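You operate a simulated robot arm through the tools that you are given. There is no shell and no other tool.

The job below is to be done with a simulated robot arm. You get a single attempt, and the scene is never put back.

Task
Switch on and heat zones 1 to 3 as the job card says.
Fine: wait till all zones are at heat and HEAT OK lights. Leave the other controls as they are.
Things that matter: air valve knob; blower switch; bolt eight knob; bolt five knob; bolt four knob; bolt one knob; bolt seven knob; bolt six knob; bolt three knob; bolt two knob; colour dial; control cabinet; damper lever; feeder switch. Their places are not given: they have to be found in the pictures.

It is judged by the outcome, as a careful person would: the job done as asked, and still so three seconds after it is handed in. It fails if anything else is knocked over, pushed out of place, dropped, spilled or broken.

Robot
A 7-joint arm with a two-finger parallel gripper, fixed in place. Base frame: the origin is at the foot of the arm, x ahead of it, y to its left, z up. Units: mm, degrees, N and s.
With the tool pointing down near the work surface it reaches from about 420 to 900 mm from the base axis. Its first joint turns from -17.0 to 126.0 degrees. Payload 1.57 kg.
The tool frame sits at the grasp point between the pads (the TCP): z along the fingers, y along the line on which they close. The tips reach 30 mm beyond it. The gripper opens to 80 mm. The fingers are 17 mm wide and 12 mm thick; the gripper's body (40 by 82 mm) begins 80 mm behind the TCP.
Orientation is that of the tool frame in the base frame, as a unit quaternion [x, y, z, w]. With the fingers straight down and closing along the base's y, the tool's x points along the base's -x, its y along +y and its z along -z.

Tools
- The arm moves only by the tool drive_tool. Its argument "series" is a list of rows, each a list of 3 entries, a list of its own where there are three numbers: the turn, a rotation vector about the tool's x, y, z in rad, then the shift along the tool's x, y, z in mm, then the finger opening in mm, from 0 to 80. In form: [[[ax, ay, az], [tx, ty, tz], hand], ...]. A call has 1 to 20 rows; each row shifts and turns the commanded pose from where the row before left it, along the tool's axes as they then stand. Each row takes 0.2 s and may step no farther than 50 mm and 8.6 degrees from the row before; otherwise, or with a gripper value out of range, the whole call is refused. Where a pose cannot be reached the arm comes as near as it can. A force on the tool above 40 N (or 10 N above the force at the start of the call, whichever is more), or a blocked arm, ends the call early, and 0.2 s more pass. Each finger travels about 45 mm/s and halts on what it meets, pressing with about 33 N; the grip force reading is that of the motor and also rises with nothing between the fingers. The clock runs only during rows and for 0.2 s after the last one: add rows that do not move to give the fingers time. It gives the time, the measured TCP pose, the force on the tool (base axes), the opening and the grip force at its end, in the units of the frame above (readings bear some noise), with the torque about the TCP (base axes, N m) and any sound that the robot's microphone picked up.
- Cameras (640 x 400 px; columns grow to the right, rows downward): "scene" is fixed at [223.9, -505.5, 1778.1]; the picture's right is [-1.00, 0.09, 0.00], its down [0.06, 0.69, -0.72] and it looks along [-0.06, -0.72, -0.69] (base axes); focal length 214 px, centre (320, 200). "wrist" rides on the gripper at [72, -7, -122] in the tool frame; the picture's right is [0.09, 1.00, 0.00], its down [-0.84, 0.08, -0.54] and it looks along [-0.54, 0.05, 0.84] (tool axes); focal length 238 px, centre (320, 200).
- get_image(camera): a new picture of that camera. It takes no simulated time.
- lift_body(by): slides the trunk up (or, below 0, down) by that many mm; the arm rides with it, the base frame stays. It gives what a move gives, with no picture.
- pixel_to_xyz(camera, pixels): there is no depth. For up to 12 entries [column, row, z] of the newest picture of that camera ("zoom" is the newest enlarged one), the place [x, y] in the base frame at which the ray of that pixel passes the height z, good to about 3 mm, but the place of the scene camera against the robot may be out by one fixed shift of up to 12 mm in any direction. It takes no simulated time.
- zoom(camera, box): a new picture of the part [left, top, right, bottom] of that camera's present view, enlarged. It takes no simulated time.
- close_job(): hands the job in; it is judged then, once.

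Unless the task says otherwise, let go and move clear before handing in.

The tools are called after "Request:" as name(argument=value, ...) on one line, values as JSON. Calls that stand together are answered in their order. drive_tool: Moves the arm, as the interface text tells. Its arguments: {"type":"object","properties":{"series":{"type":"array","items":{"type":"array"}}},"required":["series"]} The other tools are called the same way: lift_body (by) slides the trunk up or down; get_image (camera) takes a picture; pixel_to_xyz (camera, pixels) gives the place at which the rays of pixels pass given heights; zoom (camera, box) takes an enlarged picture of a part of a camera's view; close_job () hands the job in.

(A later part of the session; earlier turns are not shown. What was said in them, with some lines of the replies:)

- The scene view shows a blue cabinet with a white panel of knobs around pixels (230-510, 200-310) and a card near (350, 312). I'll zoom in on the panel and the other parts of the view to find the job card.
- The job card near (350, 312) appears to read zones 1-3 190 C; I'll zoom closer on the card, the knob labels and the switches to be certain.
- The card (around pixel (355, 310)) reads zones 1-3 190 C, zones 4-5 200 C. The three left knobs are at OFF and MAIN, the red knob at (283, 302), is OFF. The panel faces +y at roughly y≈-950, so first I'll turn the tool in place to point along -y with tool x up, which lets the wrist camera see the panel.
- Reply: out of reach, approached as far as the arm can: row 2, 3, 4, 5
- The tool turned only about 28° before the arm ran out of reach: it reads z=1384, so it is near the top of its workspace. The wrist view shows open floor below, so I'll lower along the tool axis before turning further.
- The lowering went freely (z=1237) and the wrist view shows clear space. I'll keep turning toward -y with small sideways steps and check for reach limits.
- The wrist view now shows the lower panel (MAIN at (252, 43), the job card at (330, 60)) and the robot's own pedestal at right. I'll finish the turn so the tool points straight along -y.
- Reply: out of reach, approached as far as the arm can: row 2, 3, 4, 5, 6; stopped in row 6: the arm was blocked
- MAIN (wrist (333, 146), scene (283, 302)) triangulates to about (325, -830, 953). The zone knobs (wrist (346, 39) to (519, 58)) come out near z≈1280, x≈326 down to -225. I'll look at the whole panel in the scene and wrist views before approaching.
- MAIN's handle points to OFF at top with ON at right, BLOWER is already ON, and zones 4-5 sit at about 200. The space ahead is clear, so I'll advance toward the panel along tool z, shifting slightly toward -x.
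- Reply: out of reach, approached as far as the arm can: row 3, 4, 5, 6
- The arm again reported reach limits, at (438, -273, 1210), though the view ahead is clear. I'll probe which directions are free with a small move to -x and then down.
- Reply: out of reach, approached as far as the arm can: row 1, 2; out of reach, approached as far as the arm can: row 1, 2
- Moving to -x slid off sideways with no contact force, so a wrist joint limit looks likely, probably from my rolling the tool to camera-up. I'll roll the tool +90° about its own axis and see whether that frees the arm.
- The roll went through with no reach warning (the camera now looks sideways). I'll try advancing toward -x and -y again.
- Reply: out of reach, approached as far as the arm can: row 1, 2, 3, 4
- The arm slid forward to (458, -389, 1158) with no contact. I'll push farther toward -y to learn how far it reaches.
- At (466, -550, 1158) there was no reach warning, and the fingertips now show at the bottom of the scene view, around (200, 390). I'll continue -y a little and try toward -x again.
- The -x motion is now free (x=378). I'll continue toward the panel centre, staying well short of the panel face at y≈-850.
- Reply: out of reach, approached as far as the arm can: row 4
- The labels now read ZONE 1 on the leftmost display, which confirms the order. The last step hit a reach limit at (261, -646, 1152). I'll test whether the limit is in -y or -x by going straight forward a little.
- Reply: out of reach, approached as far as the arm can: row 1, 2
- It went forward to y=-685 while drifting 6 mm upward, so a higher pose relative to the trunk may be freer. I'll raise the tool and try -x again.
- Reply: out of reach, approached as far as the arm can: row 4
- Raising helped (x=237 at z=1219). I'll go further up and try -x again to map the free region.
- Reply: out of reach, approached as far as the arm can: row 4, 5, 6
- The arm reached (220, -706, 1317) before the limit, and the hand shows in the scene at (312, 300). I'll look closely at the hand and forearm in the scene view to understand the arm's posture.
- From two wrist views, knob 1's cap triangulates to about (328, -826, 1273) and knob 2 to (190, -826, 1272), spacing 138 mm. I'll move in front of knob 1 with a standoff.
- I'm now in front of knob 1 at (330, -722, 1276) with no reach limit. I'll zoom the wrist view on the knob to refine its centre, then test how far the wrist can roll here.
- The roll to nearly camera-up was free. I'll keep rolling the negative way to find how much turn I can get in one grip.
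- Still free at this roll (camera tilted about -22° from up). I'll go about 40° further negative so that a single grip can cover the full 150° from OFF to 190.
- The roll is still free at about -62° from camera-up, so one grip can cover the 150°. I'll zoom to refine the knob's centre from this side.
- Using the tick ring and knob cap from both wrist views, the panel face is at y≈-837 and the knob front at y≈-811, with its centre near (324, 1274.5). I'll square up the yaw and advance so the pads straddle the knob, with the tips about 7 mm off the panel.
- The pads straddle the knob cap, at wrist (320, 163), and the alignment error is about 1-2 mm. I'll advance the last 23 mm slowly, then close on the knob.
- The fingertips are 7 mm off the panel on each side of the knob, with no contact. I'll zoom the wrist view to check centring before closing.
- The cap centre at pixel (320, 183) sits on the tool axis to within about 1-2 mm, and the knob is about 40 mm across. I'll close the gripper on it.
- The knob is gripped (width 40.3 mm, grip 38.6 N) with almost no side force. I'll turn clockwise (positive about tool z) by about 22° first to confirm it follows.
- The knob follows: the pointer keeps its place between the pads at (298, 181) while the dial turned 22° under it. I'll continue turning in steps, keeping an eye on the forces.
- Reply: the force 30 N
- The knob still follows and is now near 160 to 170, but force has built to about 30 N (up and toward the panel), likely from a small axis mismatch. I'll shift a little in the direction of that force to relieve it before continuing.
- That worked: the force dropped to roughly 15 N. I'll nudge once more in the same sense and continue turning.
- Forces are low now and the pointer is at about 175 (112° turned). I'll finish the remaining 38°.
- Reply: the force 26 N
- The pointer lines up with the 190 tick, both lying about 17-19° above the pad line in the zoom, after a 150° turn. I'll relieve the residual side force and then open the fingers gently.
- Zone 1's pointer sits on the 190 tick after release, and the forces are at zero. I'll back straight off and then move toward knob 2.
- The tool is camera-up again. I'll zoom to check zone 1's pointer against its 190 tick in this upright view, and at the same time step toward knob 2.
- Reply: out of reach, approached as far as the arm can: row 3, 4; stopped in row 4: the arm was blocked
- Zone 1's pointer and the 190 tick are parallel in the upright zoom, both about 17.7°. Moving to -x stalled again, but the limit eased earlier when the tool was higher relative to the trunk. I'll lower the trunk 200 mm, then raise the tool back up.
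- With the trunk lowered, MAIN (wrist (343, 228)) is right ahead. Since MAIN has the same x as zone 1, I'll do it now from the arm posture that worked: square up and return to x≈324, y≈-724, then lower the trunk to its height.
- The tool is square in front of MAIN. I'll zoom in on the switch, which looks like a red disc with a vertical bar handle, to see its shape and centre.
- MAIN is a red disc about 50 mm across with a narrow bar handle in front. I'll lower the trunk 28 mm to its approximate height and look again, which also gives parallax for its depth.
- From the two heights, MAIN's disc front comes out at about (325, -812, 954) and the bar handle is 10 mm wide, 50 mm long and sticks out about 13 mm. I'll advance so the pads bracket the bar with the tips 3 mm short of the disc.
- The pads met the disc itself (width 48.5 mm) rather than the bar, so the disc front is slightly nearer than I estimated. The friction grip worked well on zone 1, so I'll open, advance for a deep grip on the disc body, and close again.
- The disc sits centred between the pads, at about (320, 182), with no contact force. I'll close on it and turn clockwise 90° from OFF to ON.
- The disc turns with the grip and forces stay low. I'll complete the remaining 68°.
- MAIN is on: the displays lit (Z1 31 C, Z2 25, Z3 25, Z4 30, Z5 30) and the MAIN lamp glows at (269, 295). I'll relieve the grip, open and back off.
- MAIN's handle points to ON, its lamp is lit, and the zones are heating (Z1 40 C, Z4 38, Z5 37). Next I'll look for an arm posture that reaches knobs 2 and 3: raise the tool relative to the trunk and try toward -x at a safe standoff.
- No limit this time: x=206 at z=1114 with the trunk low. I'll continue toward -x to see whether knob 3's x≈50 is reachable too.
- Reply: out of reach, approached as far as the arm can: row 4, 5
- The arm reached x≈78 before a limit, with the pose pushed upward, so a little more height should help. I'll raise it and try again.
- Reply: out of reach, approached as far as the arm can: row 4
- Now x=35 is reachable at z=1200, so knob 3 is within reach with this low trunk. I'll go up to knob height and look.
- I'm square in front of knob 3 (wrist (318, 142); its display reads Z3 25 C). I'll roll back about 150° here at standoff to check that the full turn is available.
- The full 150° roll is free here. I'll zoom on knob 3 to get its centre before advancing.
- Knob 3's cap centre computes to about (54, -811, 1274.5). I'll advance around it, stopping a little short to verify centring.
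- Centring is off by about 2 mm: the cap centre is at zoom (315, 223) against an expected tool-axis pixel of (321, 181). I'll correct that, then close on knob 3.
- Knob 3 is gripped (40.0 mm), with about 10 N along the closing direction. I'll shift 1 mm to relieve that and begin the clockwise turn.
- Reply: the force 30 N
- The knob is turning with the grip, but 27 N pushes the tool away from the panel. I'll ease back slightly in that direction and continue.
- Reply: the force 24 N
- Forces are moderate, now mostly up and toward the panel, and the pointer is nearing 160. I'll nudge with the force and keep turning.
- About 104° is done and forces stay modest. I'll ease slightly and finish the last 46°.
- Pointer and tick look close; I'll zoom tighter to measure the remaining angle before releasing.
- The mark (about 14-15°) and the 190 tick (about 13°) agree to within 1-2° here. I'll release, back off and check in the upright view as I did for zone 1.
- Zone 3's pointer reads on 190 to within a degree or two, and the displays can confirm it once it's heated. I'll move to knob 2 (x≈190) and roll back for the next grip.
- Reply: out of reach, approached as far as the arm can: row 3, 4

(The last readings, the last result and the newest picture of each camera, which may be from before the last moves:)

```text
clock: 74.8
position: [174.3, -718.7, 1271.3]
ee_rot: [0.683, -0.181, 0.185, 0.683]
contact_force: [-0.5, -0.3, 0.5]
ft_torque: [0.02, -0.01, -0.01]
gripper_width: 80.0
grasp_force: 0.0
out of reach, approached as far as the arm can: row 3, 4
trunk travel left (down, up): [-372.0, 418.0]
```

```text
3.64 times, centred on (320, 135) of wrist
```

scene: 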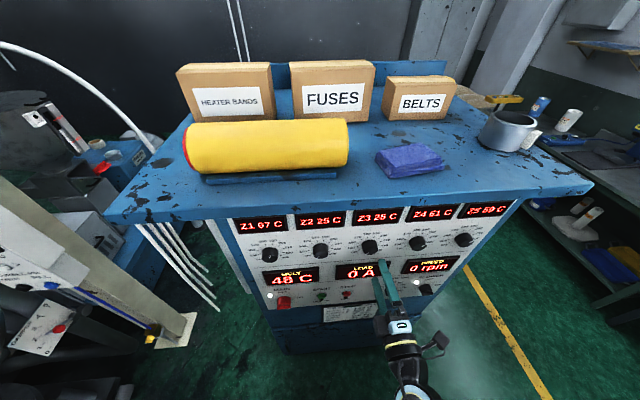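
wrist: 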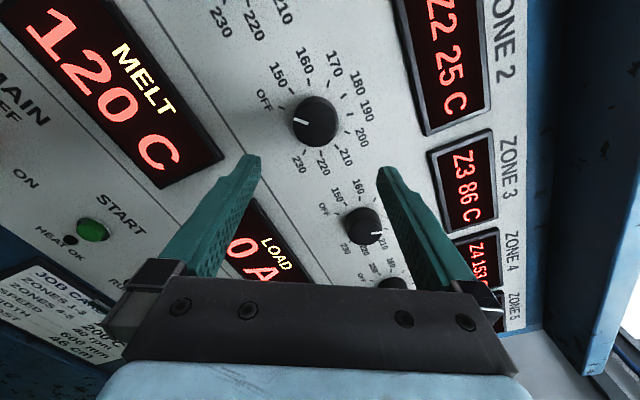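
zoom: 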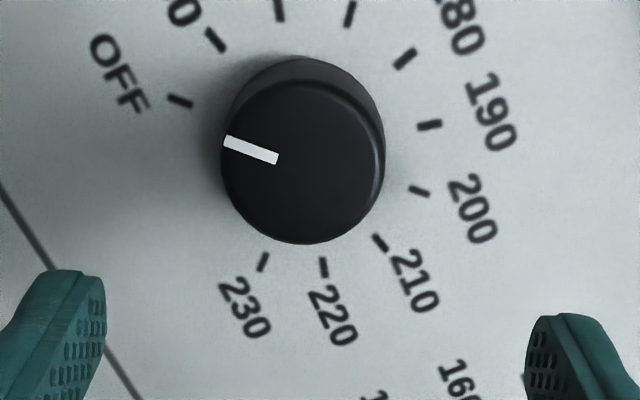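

The arm came up short (x=174) because the tool is now too high relative to the trunk for this x. I'll move the tool down about 100 mm, shift to x≈189, then raise the trunk 100 mm to return to knob height.

Request:
drive_tool(series=[[[0, 0, 0], [-16.5, -29, 0], 80], [[0, 0, 0], [-16.5, -29, 0], 80], [[0, 0, 0], [-16.5, -29, 0], 80], [[0, 0, 0], [13, -7.4, 0], 80]])

Request:
lift_body(by=103)

Request:
get_image(camera="wrist")

Request:
zoom(camera="wrist", box=[250, 80, 390, 190])

```text
clock: 75.8
position: [190.6, -716.5, 1173.5]
ee_rot: [0.684, -0.183, 0.183, 0.682]
contact_force: [-0.6, 0.6, 0.1]
ft_torque: [0.0, -0.03, 0.03]
gripper_width: 79.8
grasp_force: 0.1
trunk travel left (down, up): [-372.0, 418.0]
```

```text
clock: 77.2
position: [192.8, -718.0, 1278.5]
ee_rot: [0.684, -0.183, 0.184, 0.682]
contact_force: [0.2, -0.7, 0.1]
ft_torque: [0.02, 0.02, 0.03]
gripper_width: 79.7
grasp_force: 0.1
trunk travel left (down, up): [-475.0, 315.0]
```

```text
taken
```

wrist: 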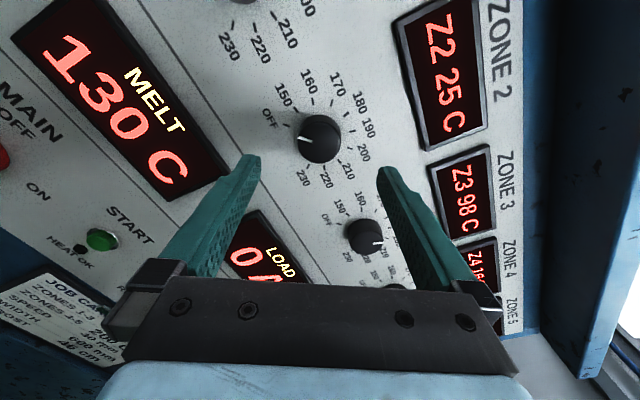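

```text
3.64 times, centred on (320, 135) of wrist
```

zoom: 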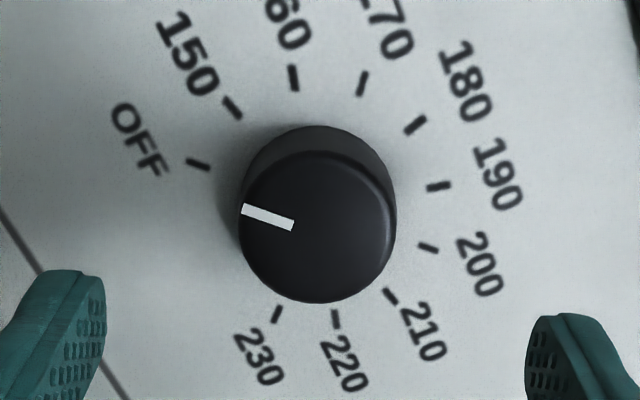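

Knob 2 (display Z2 25 C) is now in reach, with its cap about 2 mm off the tool axis. I'll correct that while advancing around it.

Request:
drive_tool(series=[[[0, 0, 0], [-0.7, -0.4, 27], 80], [[0, 0, 0], [-0.7, -0.4, 27], 80], [[0, 0, 0], [-0.8, -0.3, 18], 80], [[0, 0, 0], [0, 0, 8], 80]])

Request:
zoom(camera="wrist", box=[240, 100, 400, 240])

```text
clock: 78.2
position: [191.3, -798.1, 1274.0]
ee_rot: [0.684, -0.184, 0.184, 0.682]
contact_force: [0.0, 0.7, 0.2]
ft_torque: [0.0, 0.01, 0.01]
gripper_width: 80.2
grasp_force: 0.0
trunk travel left (down, up): [-475.0, 315.0]
```

```text
2.86 times, centred on (320, 170) of wrist
```

zoom: 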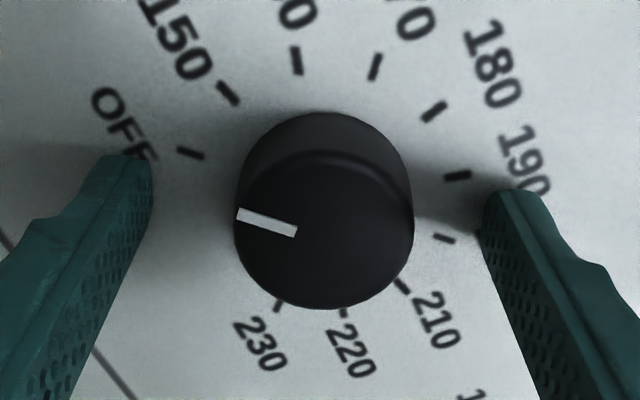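

Centring is within a millimetre: cap at pixel (321, 180.5) against the axis at (321, 181.5). I'll go 2 mm deeper and close.

Request:
drive_tool(series=[[[0, 0, 0], [0.5, 0.3, 2], 80], [[0, 0, 0], [0, 0, 0], 60], [[0, 0, 0], [0, 0, 0], 25], [[0, 0, 0], [0, 0, 0], 25], [[0, 0, 0], [0, 0, 0], 25], [[0, 0, 0], [0, 0, 0], 25]])

Request:
get_image(camera="wrist")

```text
clock: 79.6
position: [189.8, -799.8, 1275.2]
ee_rot: [0.683, -0.184, 0.184, 0.682]
contact_force: [-0.1, 7.7, 0.0]
ft_torque: [-0.09, -0.03, -0.17]
gripper_width: 40.0
grasp_force: 36.8
trunk travel left (down, up): [-475.0, 315.0]
```

```text
taken
```

wrist: 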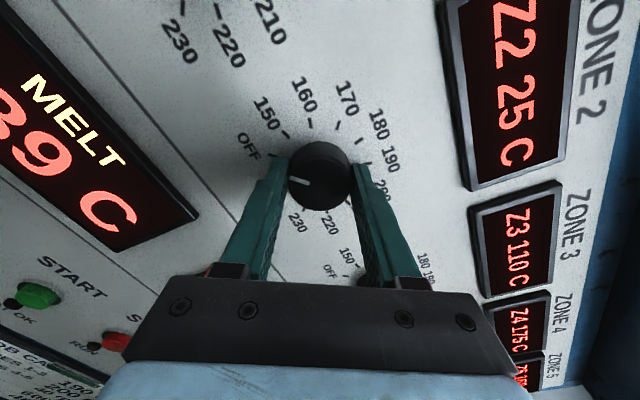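

Knob 2 is gripped (40.0 mm) with little side force. I'll turn clockwise in steps, easing with the force as before.

Request:
drive_tool(series=[[[0, 0, 0], [0, 0, -0.5], 25], [[0, 0, 0.13], [0, 0, 0], 25], [[0, 0, 0.13], [0, 0, 0], 25], [[0, 0, 0.13], [0, 0, 0], 25], [[0, 0, 0.13], [0, 0, 0], 25], [[0, 0, 0.13], [0, 0, 0], 25]])

```text
clock: 81.0
position: [189.9, -800.5, 1274.7]
ee_rot: [0.588, -0.394, 0.392, 0.588]
contact_force: [-2.9, -3.6, 3.1]
ft_torque: [-0.66, 0.02, 0.0]
gripper_width: 39.7
grasp_force: 45.1
trunk travel left (down, up): [-475.0, 315.0]
```

Forces are only a few newtons, so I'll continue the turn.

Request:
drive_tool(series=[[[0, 0, 0.13], [0, 0, 0], 25], [[0, 0, 0.13], [0, 0, 0], 25], [[0, 0, 0.13], [0, 0, 0], 25], [[0, 0, 0.13], [0, 0, 0], 25], [[0, 0, 0.13], [0, 0, 0], 25]])

Request:
get_image(camera="wrist")

```text
clock: 82.2
position: [189.7, -799.1, 1276.7]
ee_rot: [-0.432, 0.56, -0.559, -0.432]
contact_force: [-5.5, -9.9, 7.8]
ft_torque: [-0.21, 0.0, -0.15]
gripper_width: 39.8
grasp_force: 44.6
trunk travel left (down, up): [-475.0, 315.0]
```

```text
taken
```

wrist: 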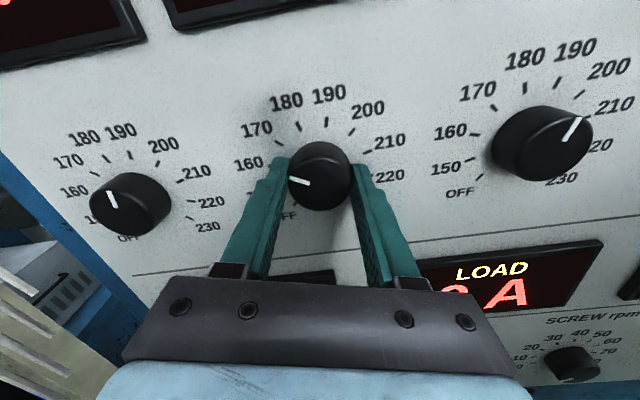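

Pointer 2 is near 155-160 and tracking with the grip. I'll nudge slightly and continue.

Request:
drive_tool(series=[[[0, 0, 0], [0.8, 0.2, 0.4], 25], [[0, 0, 0.13], [0, 0, 0], 25], [[0, 0, 0.13], [0, 0, 0], 25], [[0, 0, 0.13], [0, 0, 0], 25], [[0, 0, 0.13], [0, 0, 0], 25], [[0, 0, 0.13], [0, 0, 0], 25]])

```text
clock: 83.6
position: [190.1, -800.6, 1275.5]
ee_rot: [-0.23, 0.67, -0.668, -0.23]
contact_force: [-13.2, 14.2, -5.8]
ft_torque: [0.54, 0.01, 0.17]
gripper_width: 39.8
grasp_force: 44.8
trunk travel left (down, up): [-475.0, 315.0]
```

About 112° done. I'll ease with the force and finish the last 38°.

Request:
drive_tool(series=[[[0, 0, 0], [0.5, 0.9, -0.7], 25], [[0, 0, 0.1333], [0, 0, 0], 25], [[0, 0, 0.1333], [0, 0, 0], 25], [[0, 0, 0.1333], [0, 0, 0], 25], [[0, 0, 0.1333], [0, 0, 0], 25], [[0, 0, 0.1333], [0, 0, 0], 25], [[0, 0, 0], [0, 0, 0], 25]])

Request:
zoom(camera="wrist", box=[230, 80, 410, 240])

Request:
zoom(camera="scene", box=[225, 195, 525, 325])

```text
clock: 85.2
position: [189.0, -799.8, 1275.2]
ee_rot: [-0.001, -0.707, 0.707, -0.002]
contact_force: [-5.0, -11.4, 0.9]
ft_torque: [0.03, -0.06, 0.13]
gripper_width: 39.7
grasp_force: 45.1
trunk travel left (down, up): [-475.0, 315.0]
```

```text
2.50 times, centred on (320, 160) of wrist
```

zoom: 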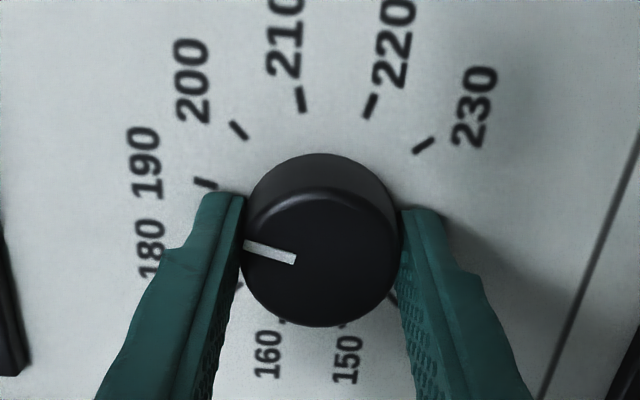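

```text
2.13 times, centred on (375, 260) of scene
```

zoom: 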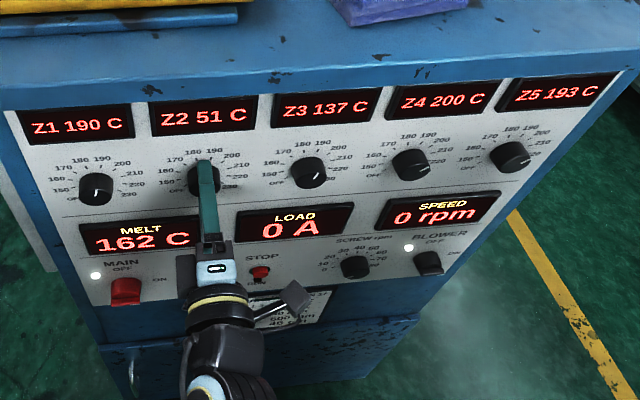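

The displays show Z1 190, Z4 200, Z5 193, Z3 137 and Z2 51 and rising, and the pointer on zone 2 is at 190. I'll release knob 2 and back off.

Request:
drive_tool(series=[[[0, 0, 0], [0.5, 0, 0.7], 25], [[0, 0, 0], [0, 0, 0], 25], [[0, 0, 0], [0, 0, 0], 44], [[0, 0, 0], [0, 0, 0], 60], [[0, 0, 0], [0, 0, 0], 80], [[0, 0, 0], [0, 0, 0], 80], [[0, 0, 0], [0, 0, -25], 80], [[0, 0, 0], [0, 0, -25], 80], [[0, 0, 0], [0, 0, -25], 80]])

Request:
drive_tool(series=[[[0, 0, -0.142], [0, 0, 0], 80], [[0, 0, -0.142], [0, 0, 0], 80], [[0, 0, -0.142], [0, 0, 0], 80], [[0, 0, -0.142], [0, 0, 0], 80], [[0, 0, -0.142], [0, 0, 0], 80], [[0, 0, -0.142], [0, 0, 0], 80], [[0, 0, -0.142], [0, 0, 0], 80], [[0, 0, -0.142], [0, 0, 0], 80], [[0, 0, -0.142], [0, 0, 0], 80], [[0, 0, -0.142], [0, 0, 0], 80], [[0, 0, -0.142], [0, 0, 0], 80]])

Request:
zoom(camera="wrist", box=[260, 70, 400, 190])

Request:
get_image(camera="wrist")

Request:
zoom(camera="scene", box=[225, 195, 525, 325])

```text
clock: 87.2
position: [189.6, -726.2, 1277.1]
ee_rot: [0.001, 0.708, -0.706, 0.001]
contact_force: [0.4, 0.7, 0.0]
ft_torque: [-0.02, -0.02, -0.01]
gripper_width: 80.0
grasp_force: 0.0
trunk travel left (down, up): [-475.0, 315.0]
```

```text
clock: 89.6
position: [189.8, -724.6, 1275.3]
ee_rot: [-0.499, 0.502, -0.501, -0.498]
contact_force: [0.7, -0.8, 0.5]
ft_torque: [-0.01, 0.02, 0.01]
gripper_width: 80.0
grasp_force: 0.0
trunk travel left (down, up): [-475.0, 315.0]
```

```text
3.33 times, centred on (330, 130) of wrist
```

zoom: 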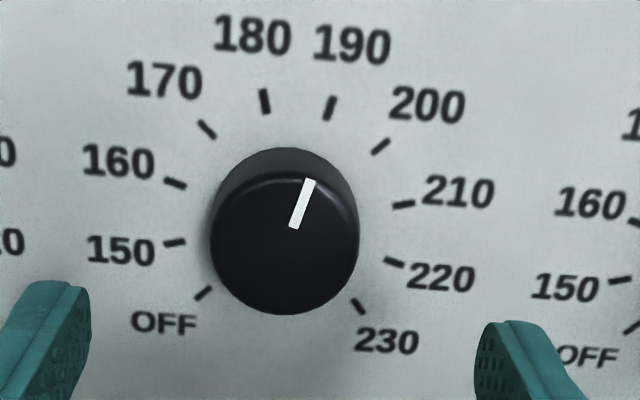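

```text
taken
```

wrist: 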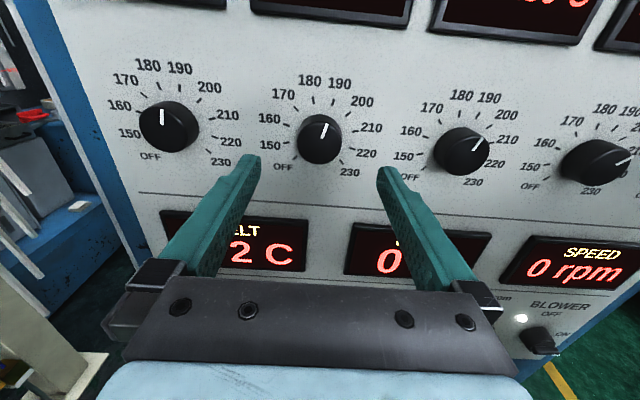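

```text
2.13 times, centred on (375, 260) of scene
```

zoom: 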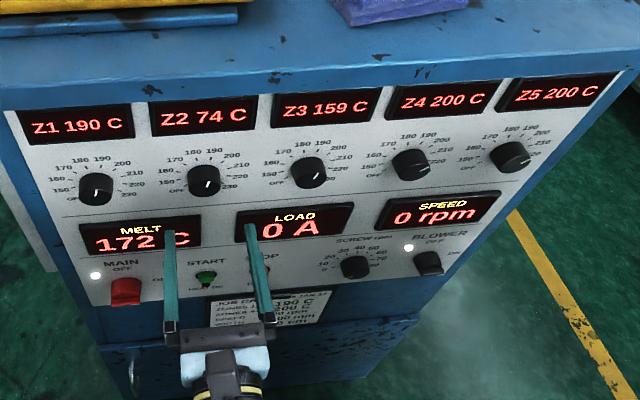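

Zone 2's pointer is on 190, and the displays read Z1 190, Z2 74, Z3 159, Z4 200, Z5 200. I'll back the arm away from the panel and let time pass.

Request:
drive_tool(series=[[[0, 0, 0], [0, 0, -30], 80], [[0, 0, 0], [0, 0, -30], 80], [[0, 0, 0], [0, 0, -30], 80], [[0, 0, 0], [0, 0, 0], 80], [[0, 0, 0], [0, 0, 0], 80], [[0, 0, 0], [0, 0, 0], 80], [[0, 0, 0], [0, 0, 0], 80], [[0, 0, 0], [0, 0, 0], 80], [[0, 0, 0], [0, 0, 0], 80], [[0, 0, 0], [0, 0, 0], 80], [[0, 0, 0], [0, 0, 0], 80], [[0, 0, 0], [0, 0, 0], 80], [[0, 0, 0], [0, 0, 0], 80], [[0, 0, 0], [0, 0, 0], 80], [[0, 0, 0], [0, 0, 0], 80], [[0, 0, 0], [0, 0, 0], 80], [[0, 0, 0], [0, 0, 0], 80], [[0, 0, 0], [0, 0, 0], 80], [[0, 0, 0], [0, 0, 0], 80], [[0, 0, 0], [0, 0, 0], 80]])

Request:
drive_tool(series=[[[0, 0, 0], [0, 0, 0], 80], [[0, 0, 0], [0, 0, 0], 80], [[0, 0, 0], [0, 0, 0], 80], [[0, 0, 0], [0, 0, 0], 80], [[0, 0, 0], [0, 0, 0], 80], [[0, 0, 0], [0, 0, 0], 80], [[0, 0, 0], [0, 0, 0], 80], [[0, 0, 0], [0, 0, 0], 80], [[0, 0, 0], [0, 0, 0], 80], [[0, 0, 0], [0, 0, 0], 80], [[0, 0, 0], [0, 0, 0], 80], [[0, 0, 0], [0, 0, 0], 80], [[0, 0, 0], [0, 0, 0], 80], [[0, 0, 0], [0, 0, 0], 80], [[0, 0, 0], [0, 0, 0], 80], [[0, 0, 0], [0, 0, 0], 80], [[0, 0, 0], [0, 0, 0], 80], [[0, 0, 0], [0, 0, 0], 80], [[0, 0, 0], [0, 0, 0], 80], [[0, 0, 0], [0, 0, 0], 80]])

Request:
drive_tool(series=[[[0, 0, 0], [0, 0, 0], 80], [[0, 0, 0], [0, 0, 0], 80], [[0, 0, 0], [0, 0, 0], 80], [[0, 0, 0], [0, 0, 0], 80], [[0, 0, 0], [0, 0, 0], 80], [[0, 0, 0], [0, 0, 0], 80], [[0, 0, 0], [0, 0, 0], 80], [[0, 0, 0], [0, 0, 0], 80], [[0, 0, 0], [0, 0, 0], 80], [[0, 0, 0], [0, 0, 0], 80], [[0, 0, 0], [0, 0, 0], 80], [[0, 0, 0], [0, 0, 0], 80], [[0, 0, 0], [0, 0, 0], 80], [[0, 0, 0], [0, 0, 0], 80], [[0, 0, 0], [0, 0, 0], 80], [[0, 0, 0], [0, 0, 0], 80], [[0, 0, 0], [0, 0, 0], 80], [[0, 0, 0], [0, 0, 0], 80], [[0, 0, 0], [0, 0, 0], 80], [[0, 0, 0], [0, 0, 0], 80]])

Request:
zoom(camera="scene", box=[225, 195, 525, 325])

```text
clock: 93.8
position: [190.9, -634.9, 1277.2]
ee_rot: [0.499, -0.502, 0.502, 0.497]
contact_force: [-0.3, 0.8, 0.4]
ft_torque: [0.01, -0.05, -0.02]
gripper_width: 79.7
grasp_force: 0.1
trunk travel left (down, up): [-475.0, 315.0]
```

```text
clock: 98.0
position: [190.6, -634.3, 1276.7]
ee_rot: [0.499, -0.502, 0.502, 0.497]
contact_force: [0.4, 0.2, -0.2]
ft_torque: [-0.01, 0.01, -0.02]
gripper_width: 79.9
grasp_force: 0.1
trunk travel left (down, up): [-475.0, 315.0]
```

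```text
clock: 102.2
position: [190.9, -635.5, 1276.2]
ee_rot: [-0.498, 0.503, -0.501, -0.498]
contact_force: [-0.3, -0.3, 0.5]
ft_torque: [-0.02, -0.02, 0.0]
gripper_width: 79.7
grasp_force: 0.1
trunk travel left (down, up): [-475.0, 315.0]
```

```text
2.13 times, centred on (375, 260) of scene
```

zoom: 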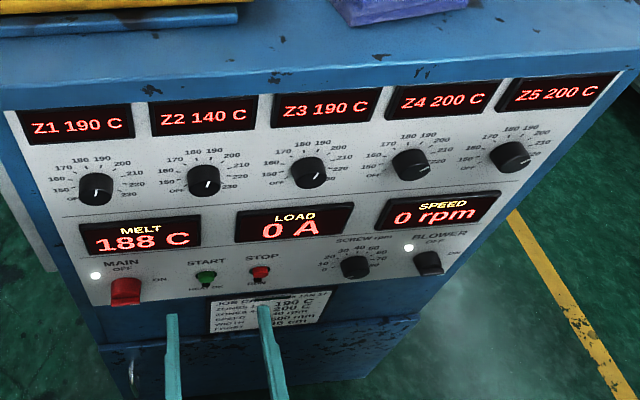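

Z1 is at 190, Z3 at 190, Z4 and Z5 at 200, and Z2 at 140 and rising; HEAT OK (below START) is still dark. I'll keep waiting clear of the panel.

Request:
drive_tool(series=[[[0, 0, 0], [0, 0, 0], 80], [[0, 0, 0], [0, 0, 0], 80], [[0, 0, 0], [0, 0, 0], 80], [[0, 0, 0], [0, 0, 0], 80], [[0, 0, 0], [0, 0, 0], 80], [[0, 0, 0], [0, 0, 0], 80], [[0, 0, 0], [0, 0, 0], 80], [[0, 0, 0], [0, 0, 0], 80], [[0, 0, 0], [0, 0, 0], 80], [[0, 0, 0], [0, 0, 0], 80], [[0, 0, 0], [0, 0, 0], 80], [[0, 0, 0], [0, 0, 0], 80], [[0, 0, 0], [0, 0, 0], 80], [[0, 0, 0], [0, 0, 0], 80], [[0, 0, 0], [0, 0, 0], 80], [[0, 0, 0], [0, 0, 0], 80], [[0, 0, 0], [0, 0, 0], 80], [[0, 0, 0], [0, 0, 0], 80], [[0, 0, 0], [0, 0, 0], 80], [[0, 0, 0], [0, 0, 0], 80]])

Request:
drive_tool(series=[[[0, 0, 0], [0, 0, 0], 80], [[0, 0, 0], [0, 0, 0], 80], [[0, 0, 0], [0, 0, 0], 80], [[0, 0, 0], [0, 0, 0], 80], [[0, 0, 0], [0, 0, 0], 80], [[0, 0, 0], [0, 0, 0], 80], [[0, 0, 0], [0, 0, 0], 80], [[0, 0, 0], [0, 0, 0], 80], [[0, 0, 0], [0, 0, 0], 80], [[0, 0, 0], [0, 0, 0], 80], [[0, 0, 0], [0, 0, 0], 80], [[0, 0, 0], [0, 0, 0], 80], [[0, 0, 0], [0, 0, 0], 80], [[0, 0, 0], [0, 0, 0], 80], [[0, 0, 0], [0, 0, 0], 80], [[0, 0, 0], [0, 0, 0], 80], [[0, 0, 0], [0, 0, 0], 80], [[0, 0, 0], [0, 0, 0], 80], [[0, 0, 0], [0, 0, 0], 80], [[0, 0, 0], [0, 0, 0], 80]])

Request:
drive_tool(series=[[[0, 0, 0], [0, 0, 0], 80], [[0, 0, 0], [0, 0, 0], 80], [[0, 0, 0], [0, 0, 0], 80], [[0, 0, 0], [0, 0, 0], 80], [[0, 0, 0], [0, 0, 0], 80], [[0, 0, 0], [0, 0, 0], 80], [[0, 0, 0], [0, 0, 0], 80], [[0, 0, 0], [0, 0, 0], 80], [[0, 0, 0], [0, 0, 0], 80], [[0, 0, 0], [0, 0, 0], 80], [[0, 0, 0], [0, 0, 0], 80], [[0, 0, 0], [0, 0, 0], 80], [[0, 0, 0], [0, 0, 0], 80], [[0, 0, 0], [0, 0, 0], 80], [[0, 0, 0], [0, 0, 0], 80], [[0, 0, 0], [0, 0, 0], 80], [[0, 0, 0], [0, 0, 0], 80], [[0, 0, 0], [0, 0, 0], 80], [[0, 0, 0], [0, 0, 0], 80], [[0, 0, 0], [0, 0, 0], 80]])

Request:
drive_tool(series=[[[0, 0, 0], [0, 0, 0], 80], [[0, 0, 0], [0, 0, 0], 80], [[0, 0, 0], [0, 0, 0], 80], [[0, 0, 0], [0, 0, 0], 80], [[0, 0, 0], [0, 0, 0], 80], [[0, 0, 0], [0, 0, 0], 80], [[0, 0, 0], [0, 0, 0], 80], [[0, 0, 0], [0, 0, 0], 80], [[0, 0, 0], [0, 0, 0], 80], [[0, 0, 0], [0, 0, 0], 80], [[0, 0, 0], [0, 0, 0], 80], [[0, 0, 0], [0, 0, 0], 80], [[0, 0, 0], [0, 0, 0], 80], [[0, 0, 0], [0, 0, 0], 80], [[0, 0, 0], [0, 0, 0], 80], [[0, 0, 0], [0, 0, 0], 80], [[0, 0, 0], [0, 0, 0], 80], [[0, 0, 0], [0, 0, 0], 80], [[0, 0, 0], [0, 0, 0], 80], [[0, 0, 0], [0, 0, 0], 80]])

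Request:
zoom(camera="scene", box=[225, 195, 525, 325])

Request:
zoom(camera="scene", box=[260, 275, 360, 315])

```text
clock: 106.4
position: [189.7, -634.5, 1276.9]
ee_rot: [0.499, -0.502, 0.502, 0.497]
contact_force: [-0.1, -0.5, 0.0]
ft_torque: [0.0, 0.0, -0.01]
gripper_width: 80.0
grasp_force: 0.1
trunk travel left (down, up): [-475.0, 315.0]
```

```text
clock: 110.6
position: [189.9, -634.8, 1277.0]
ee_rot: [0.498, -0.502, 0.502, 0.497]
contact_force: [-0.3, -0.5, -0.2]
ft_torque: [-0.03, 0.01, -0.01]
gripper_width: 80.1
grasp_force: 0.1
trunk travel left (down, up): [-475.0, 315.0]
```

```text
clock: 114.8
position: [190.0, -634.1, 1277.4]
ee_rot: [-0.498, 0.503, -0.502, -0.498]
contact_force: [0.1, -0.3, -0.3]
ft_torque: [0.0, 0.0, -0.01]
gripper_width: 80.3
grasp_force: 0.0
trunk travel left (down, up): [-475.0, 315.0]
```

```text
clock: 119.0
position: [190.8, -635.0, 1277.8]
ee_rot: [-0.499, 0.502, -0.502, -0.498]
contact_force: [-0.5, 0.2, 0.1]
ft_torque: [0.0, 0.02, 0.01]
gripper_width: 79.9
grasp_force: 0.1
trunk travel left (down, up): [-475.0, 315.0]
```

```text
2.13 times, centred on (375, 260) of scene
```

zoom: 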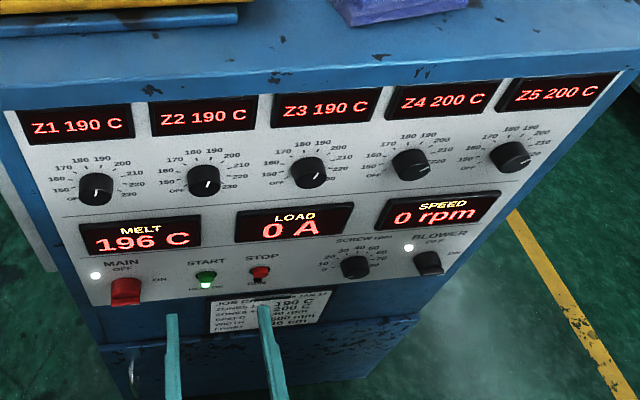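

```text
6.40 times, centred on (310, 295) of scene
```

zoom: 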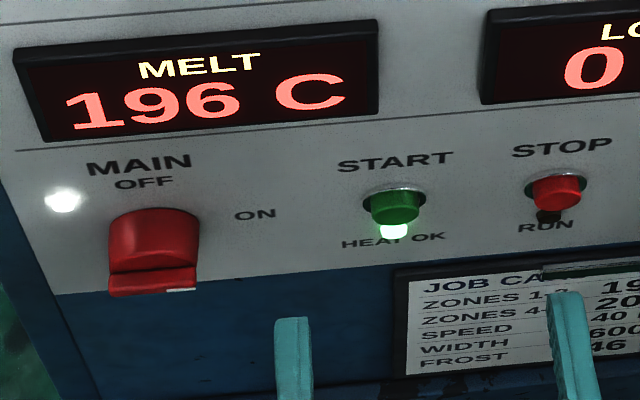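

HEAT OK glows green at (394, 231) in the last zoom, and the displays read Z1-Z3 190 C and Z4-Z5 200 C. I'll take a final look at the whole scene before handing in.

Request:
get_image(camera="scene")

Request:
zoom(camera="scene", box=[225, 200, 385, 270])

Request:
zoom(camera="scene", box=[370, 200, 530, 310])

```text
taken
```

scene: 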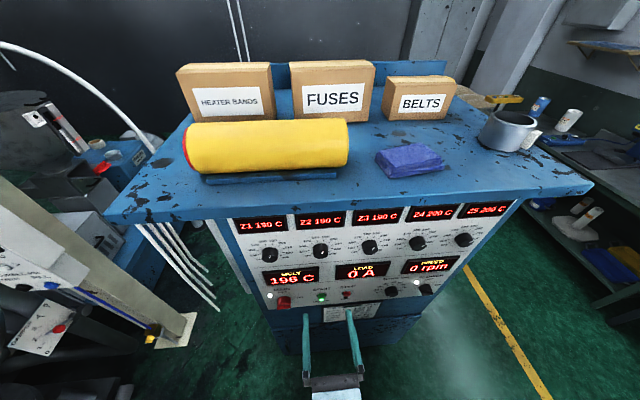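

```text
4.00 times, centred on (305, 235) of scene
```

zoom: 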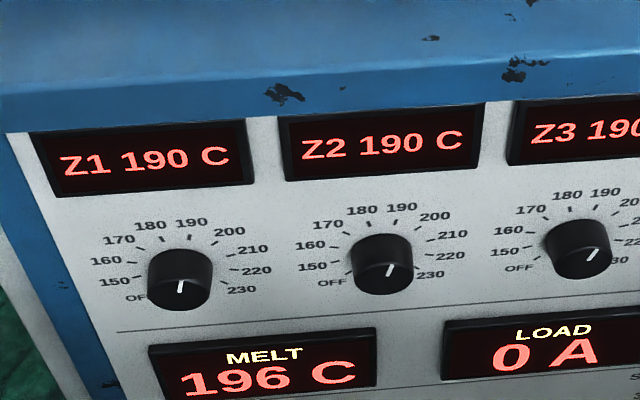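

```text
3.64 times, centred on (450, 255) of scene
```

zoom: 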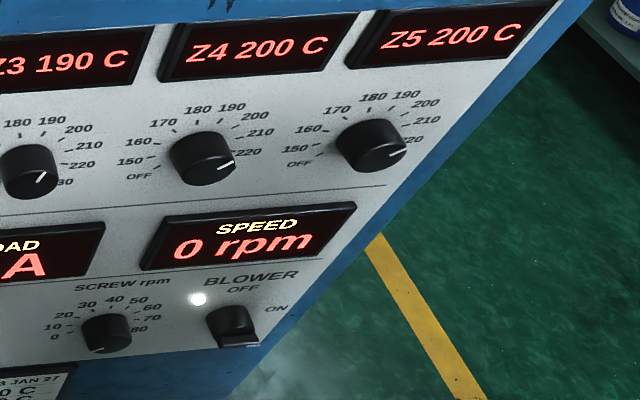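

Z1 to Z3 read 190 C, Z4 and Z5 read 200 C, HEAT OK is lit, and MAIN and BLOWER are on. Speed is 0 rpm, and everything else in view looks undisturbed. The gripper is open and clear of the panel, so I'm handing in.

Request:
close_job()

```text
The job is handed in.
```

The panel is switched on, and zones 1 to 3 are set to 190 C and at heat, as the job card says. At the last look before hand-in, the displays read Z1, Z2 and Z3 190 C and Z4 and Z5 200 C, and HEAT OK was lit green.

- **Main switch:** I turned MAIN from OFF to ON; its lamp lit and the displays came on.
- **Zones 1 to 3:** I turned each knob from OFF to 190. The pointers sit on the 190 tick to within a degree or two of turn, and each zone settled at 190 C.
- **Other controls:** I did not touch zones 4 and 5, the screw speed, the blower (already ON) or START and STOP. The speed display still read 0 rpm.

The gripper is open and clear of the panel. Nothing in the final picture looked knocked over or out of place.
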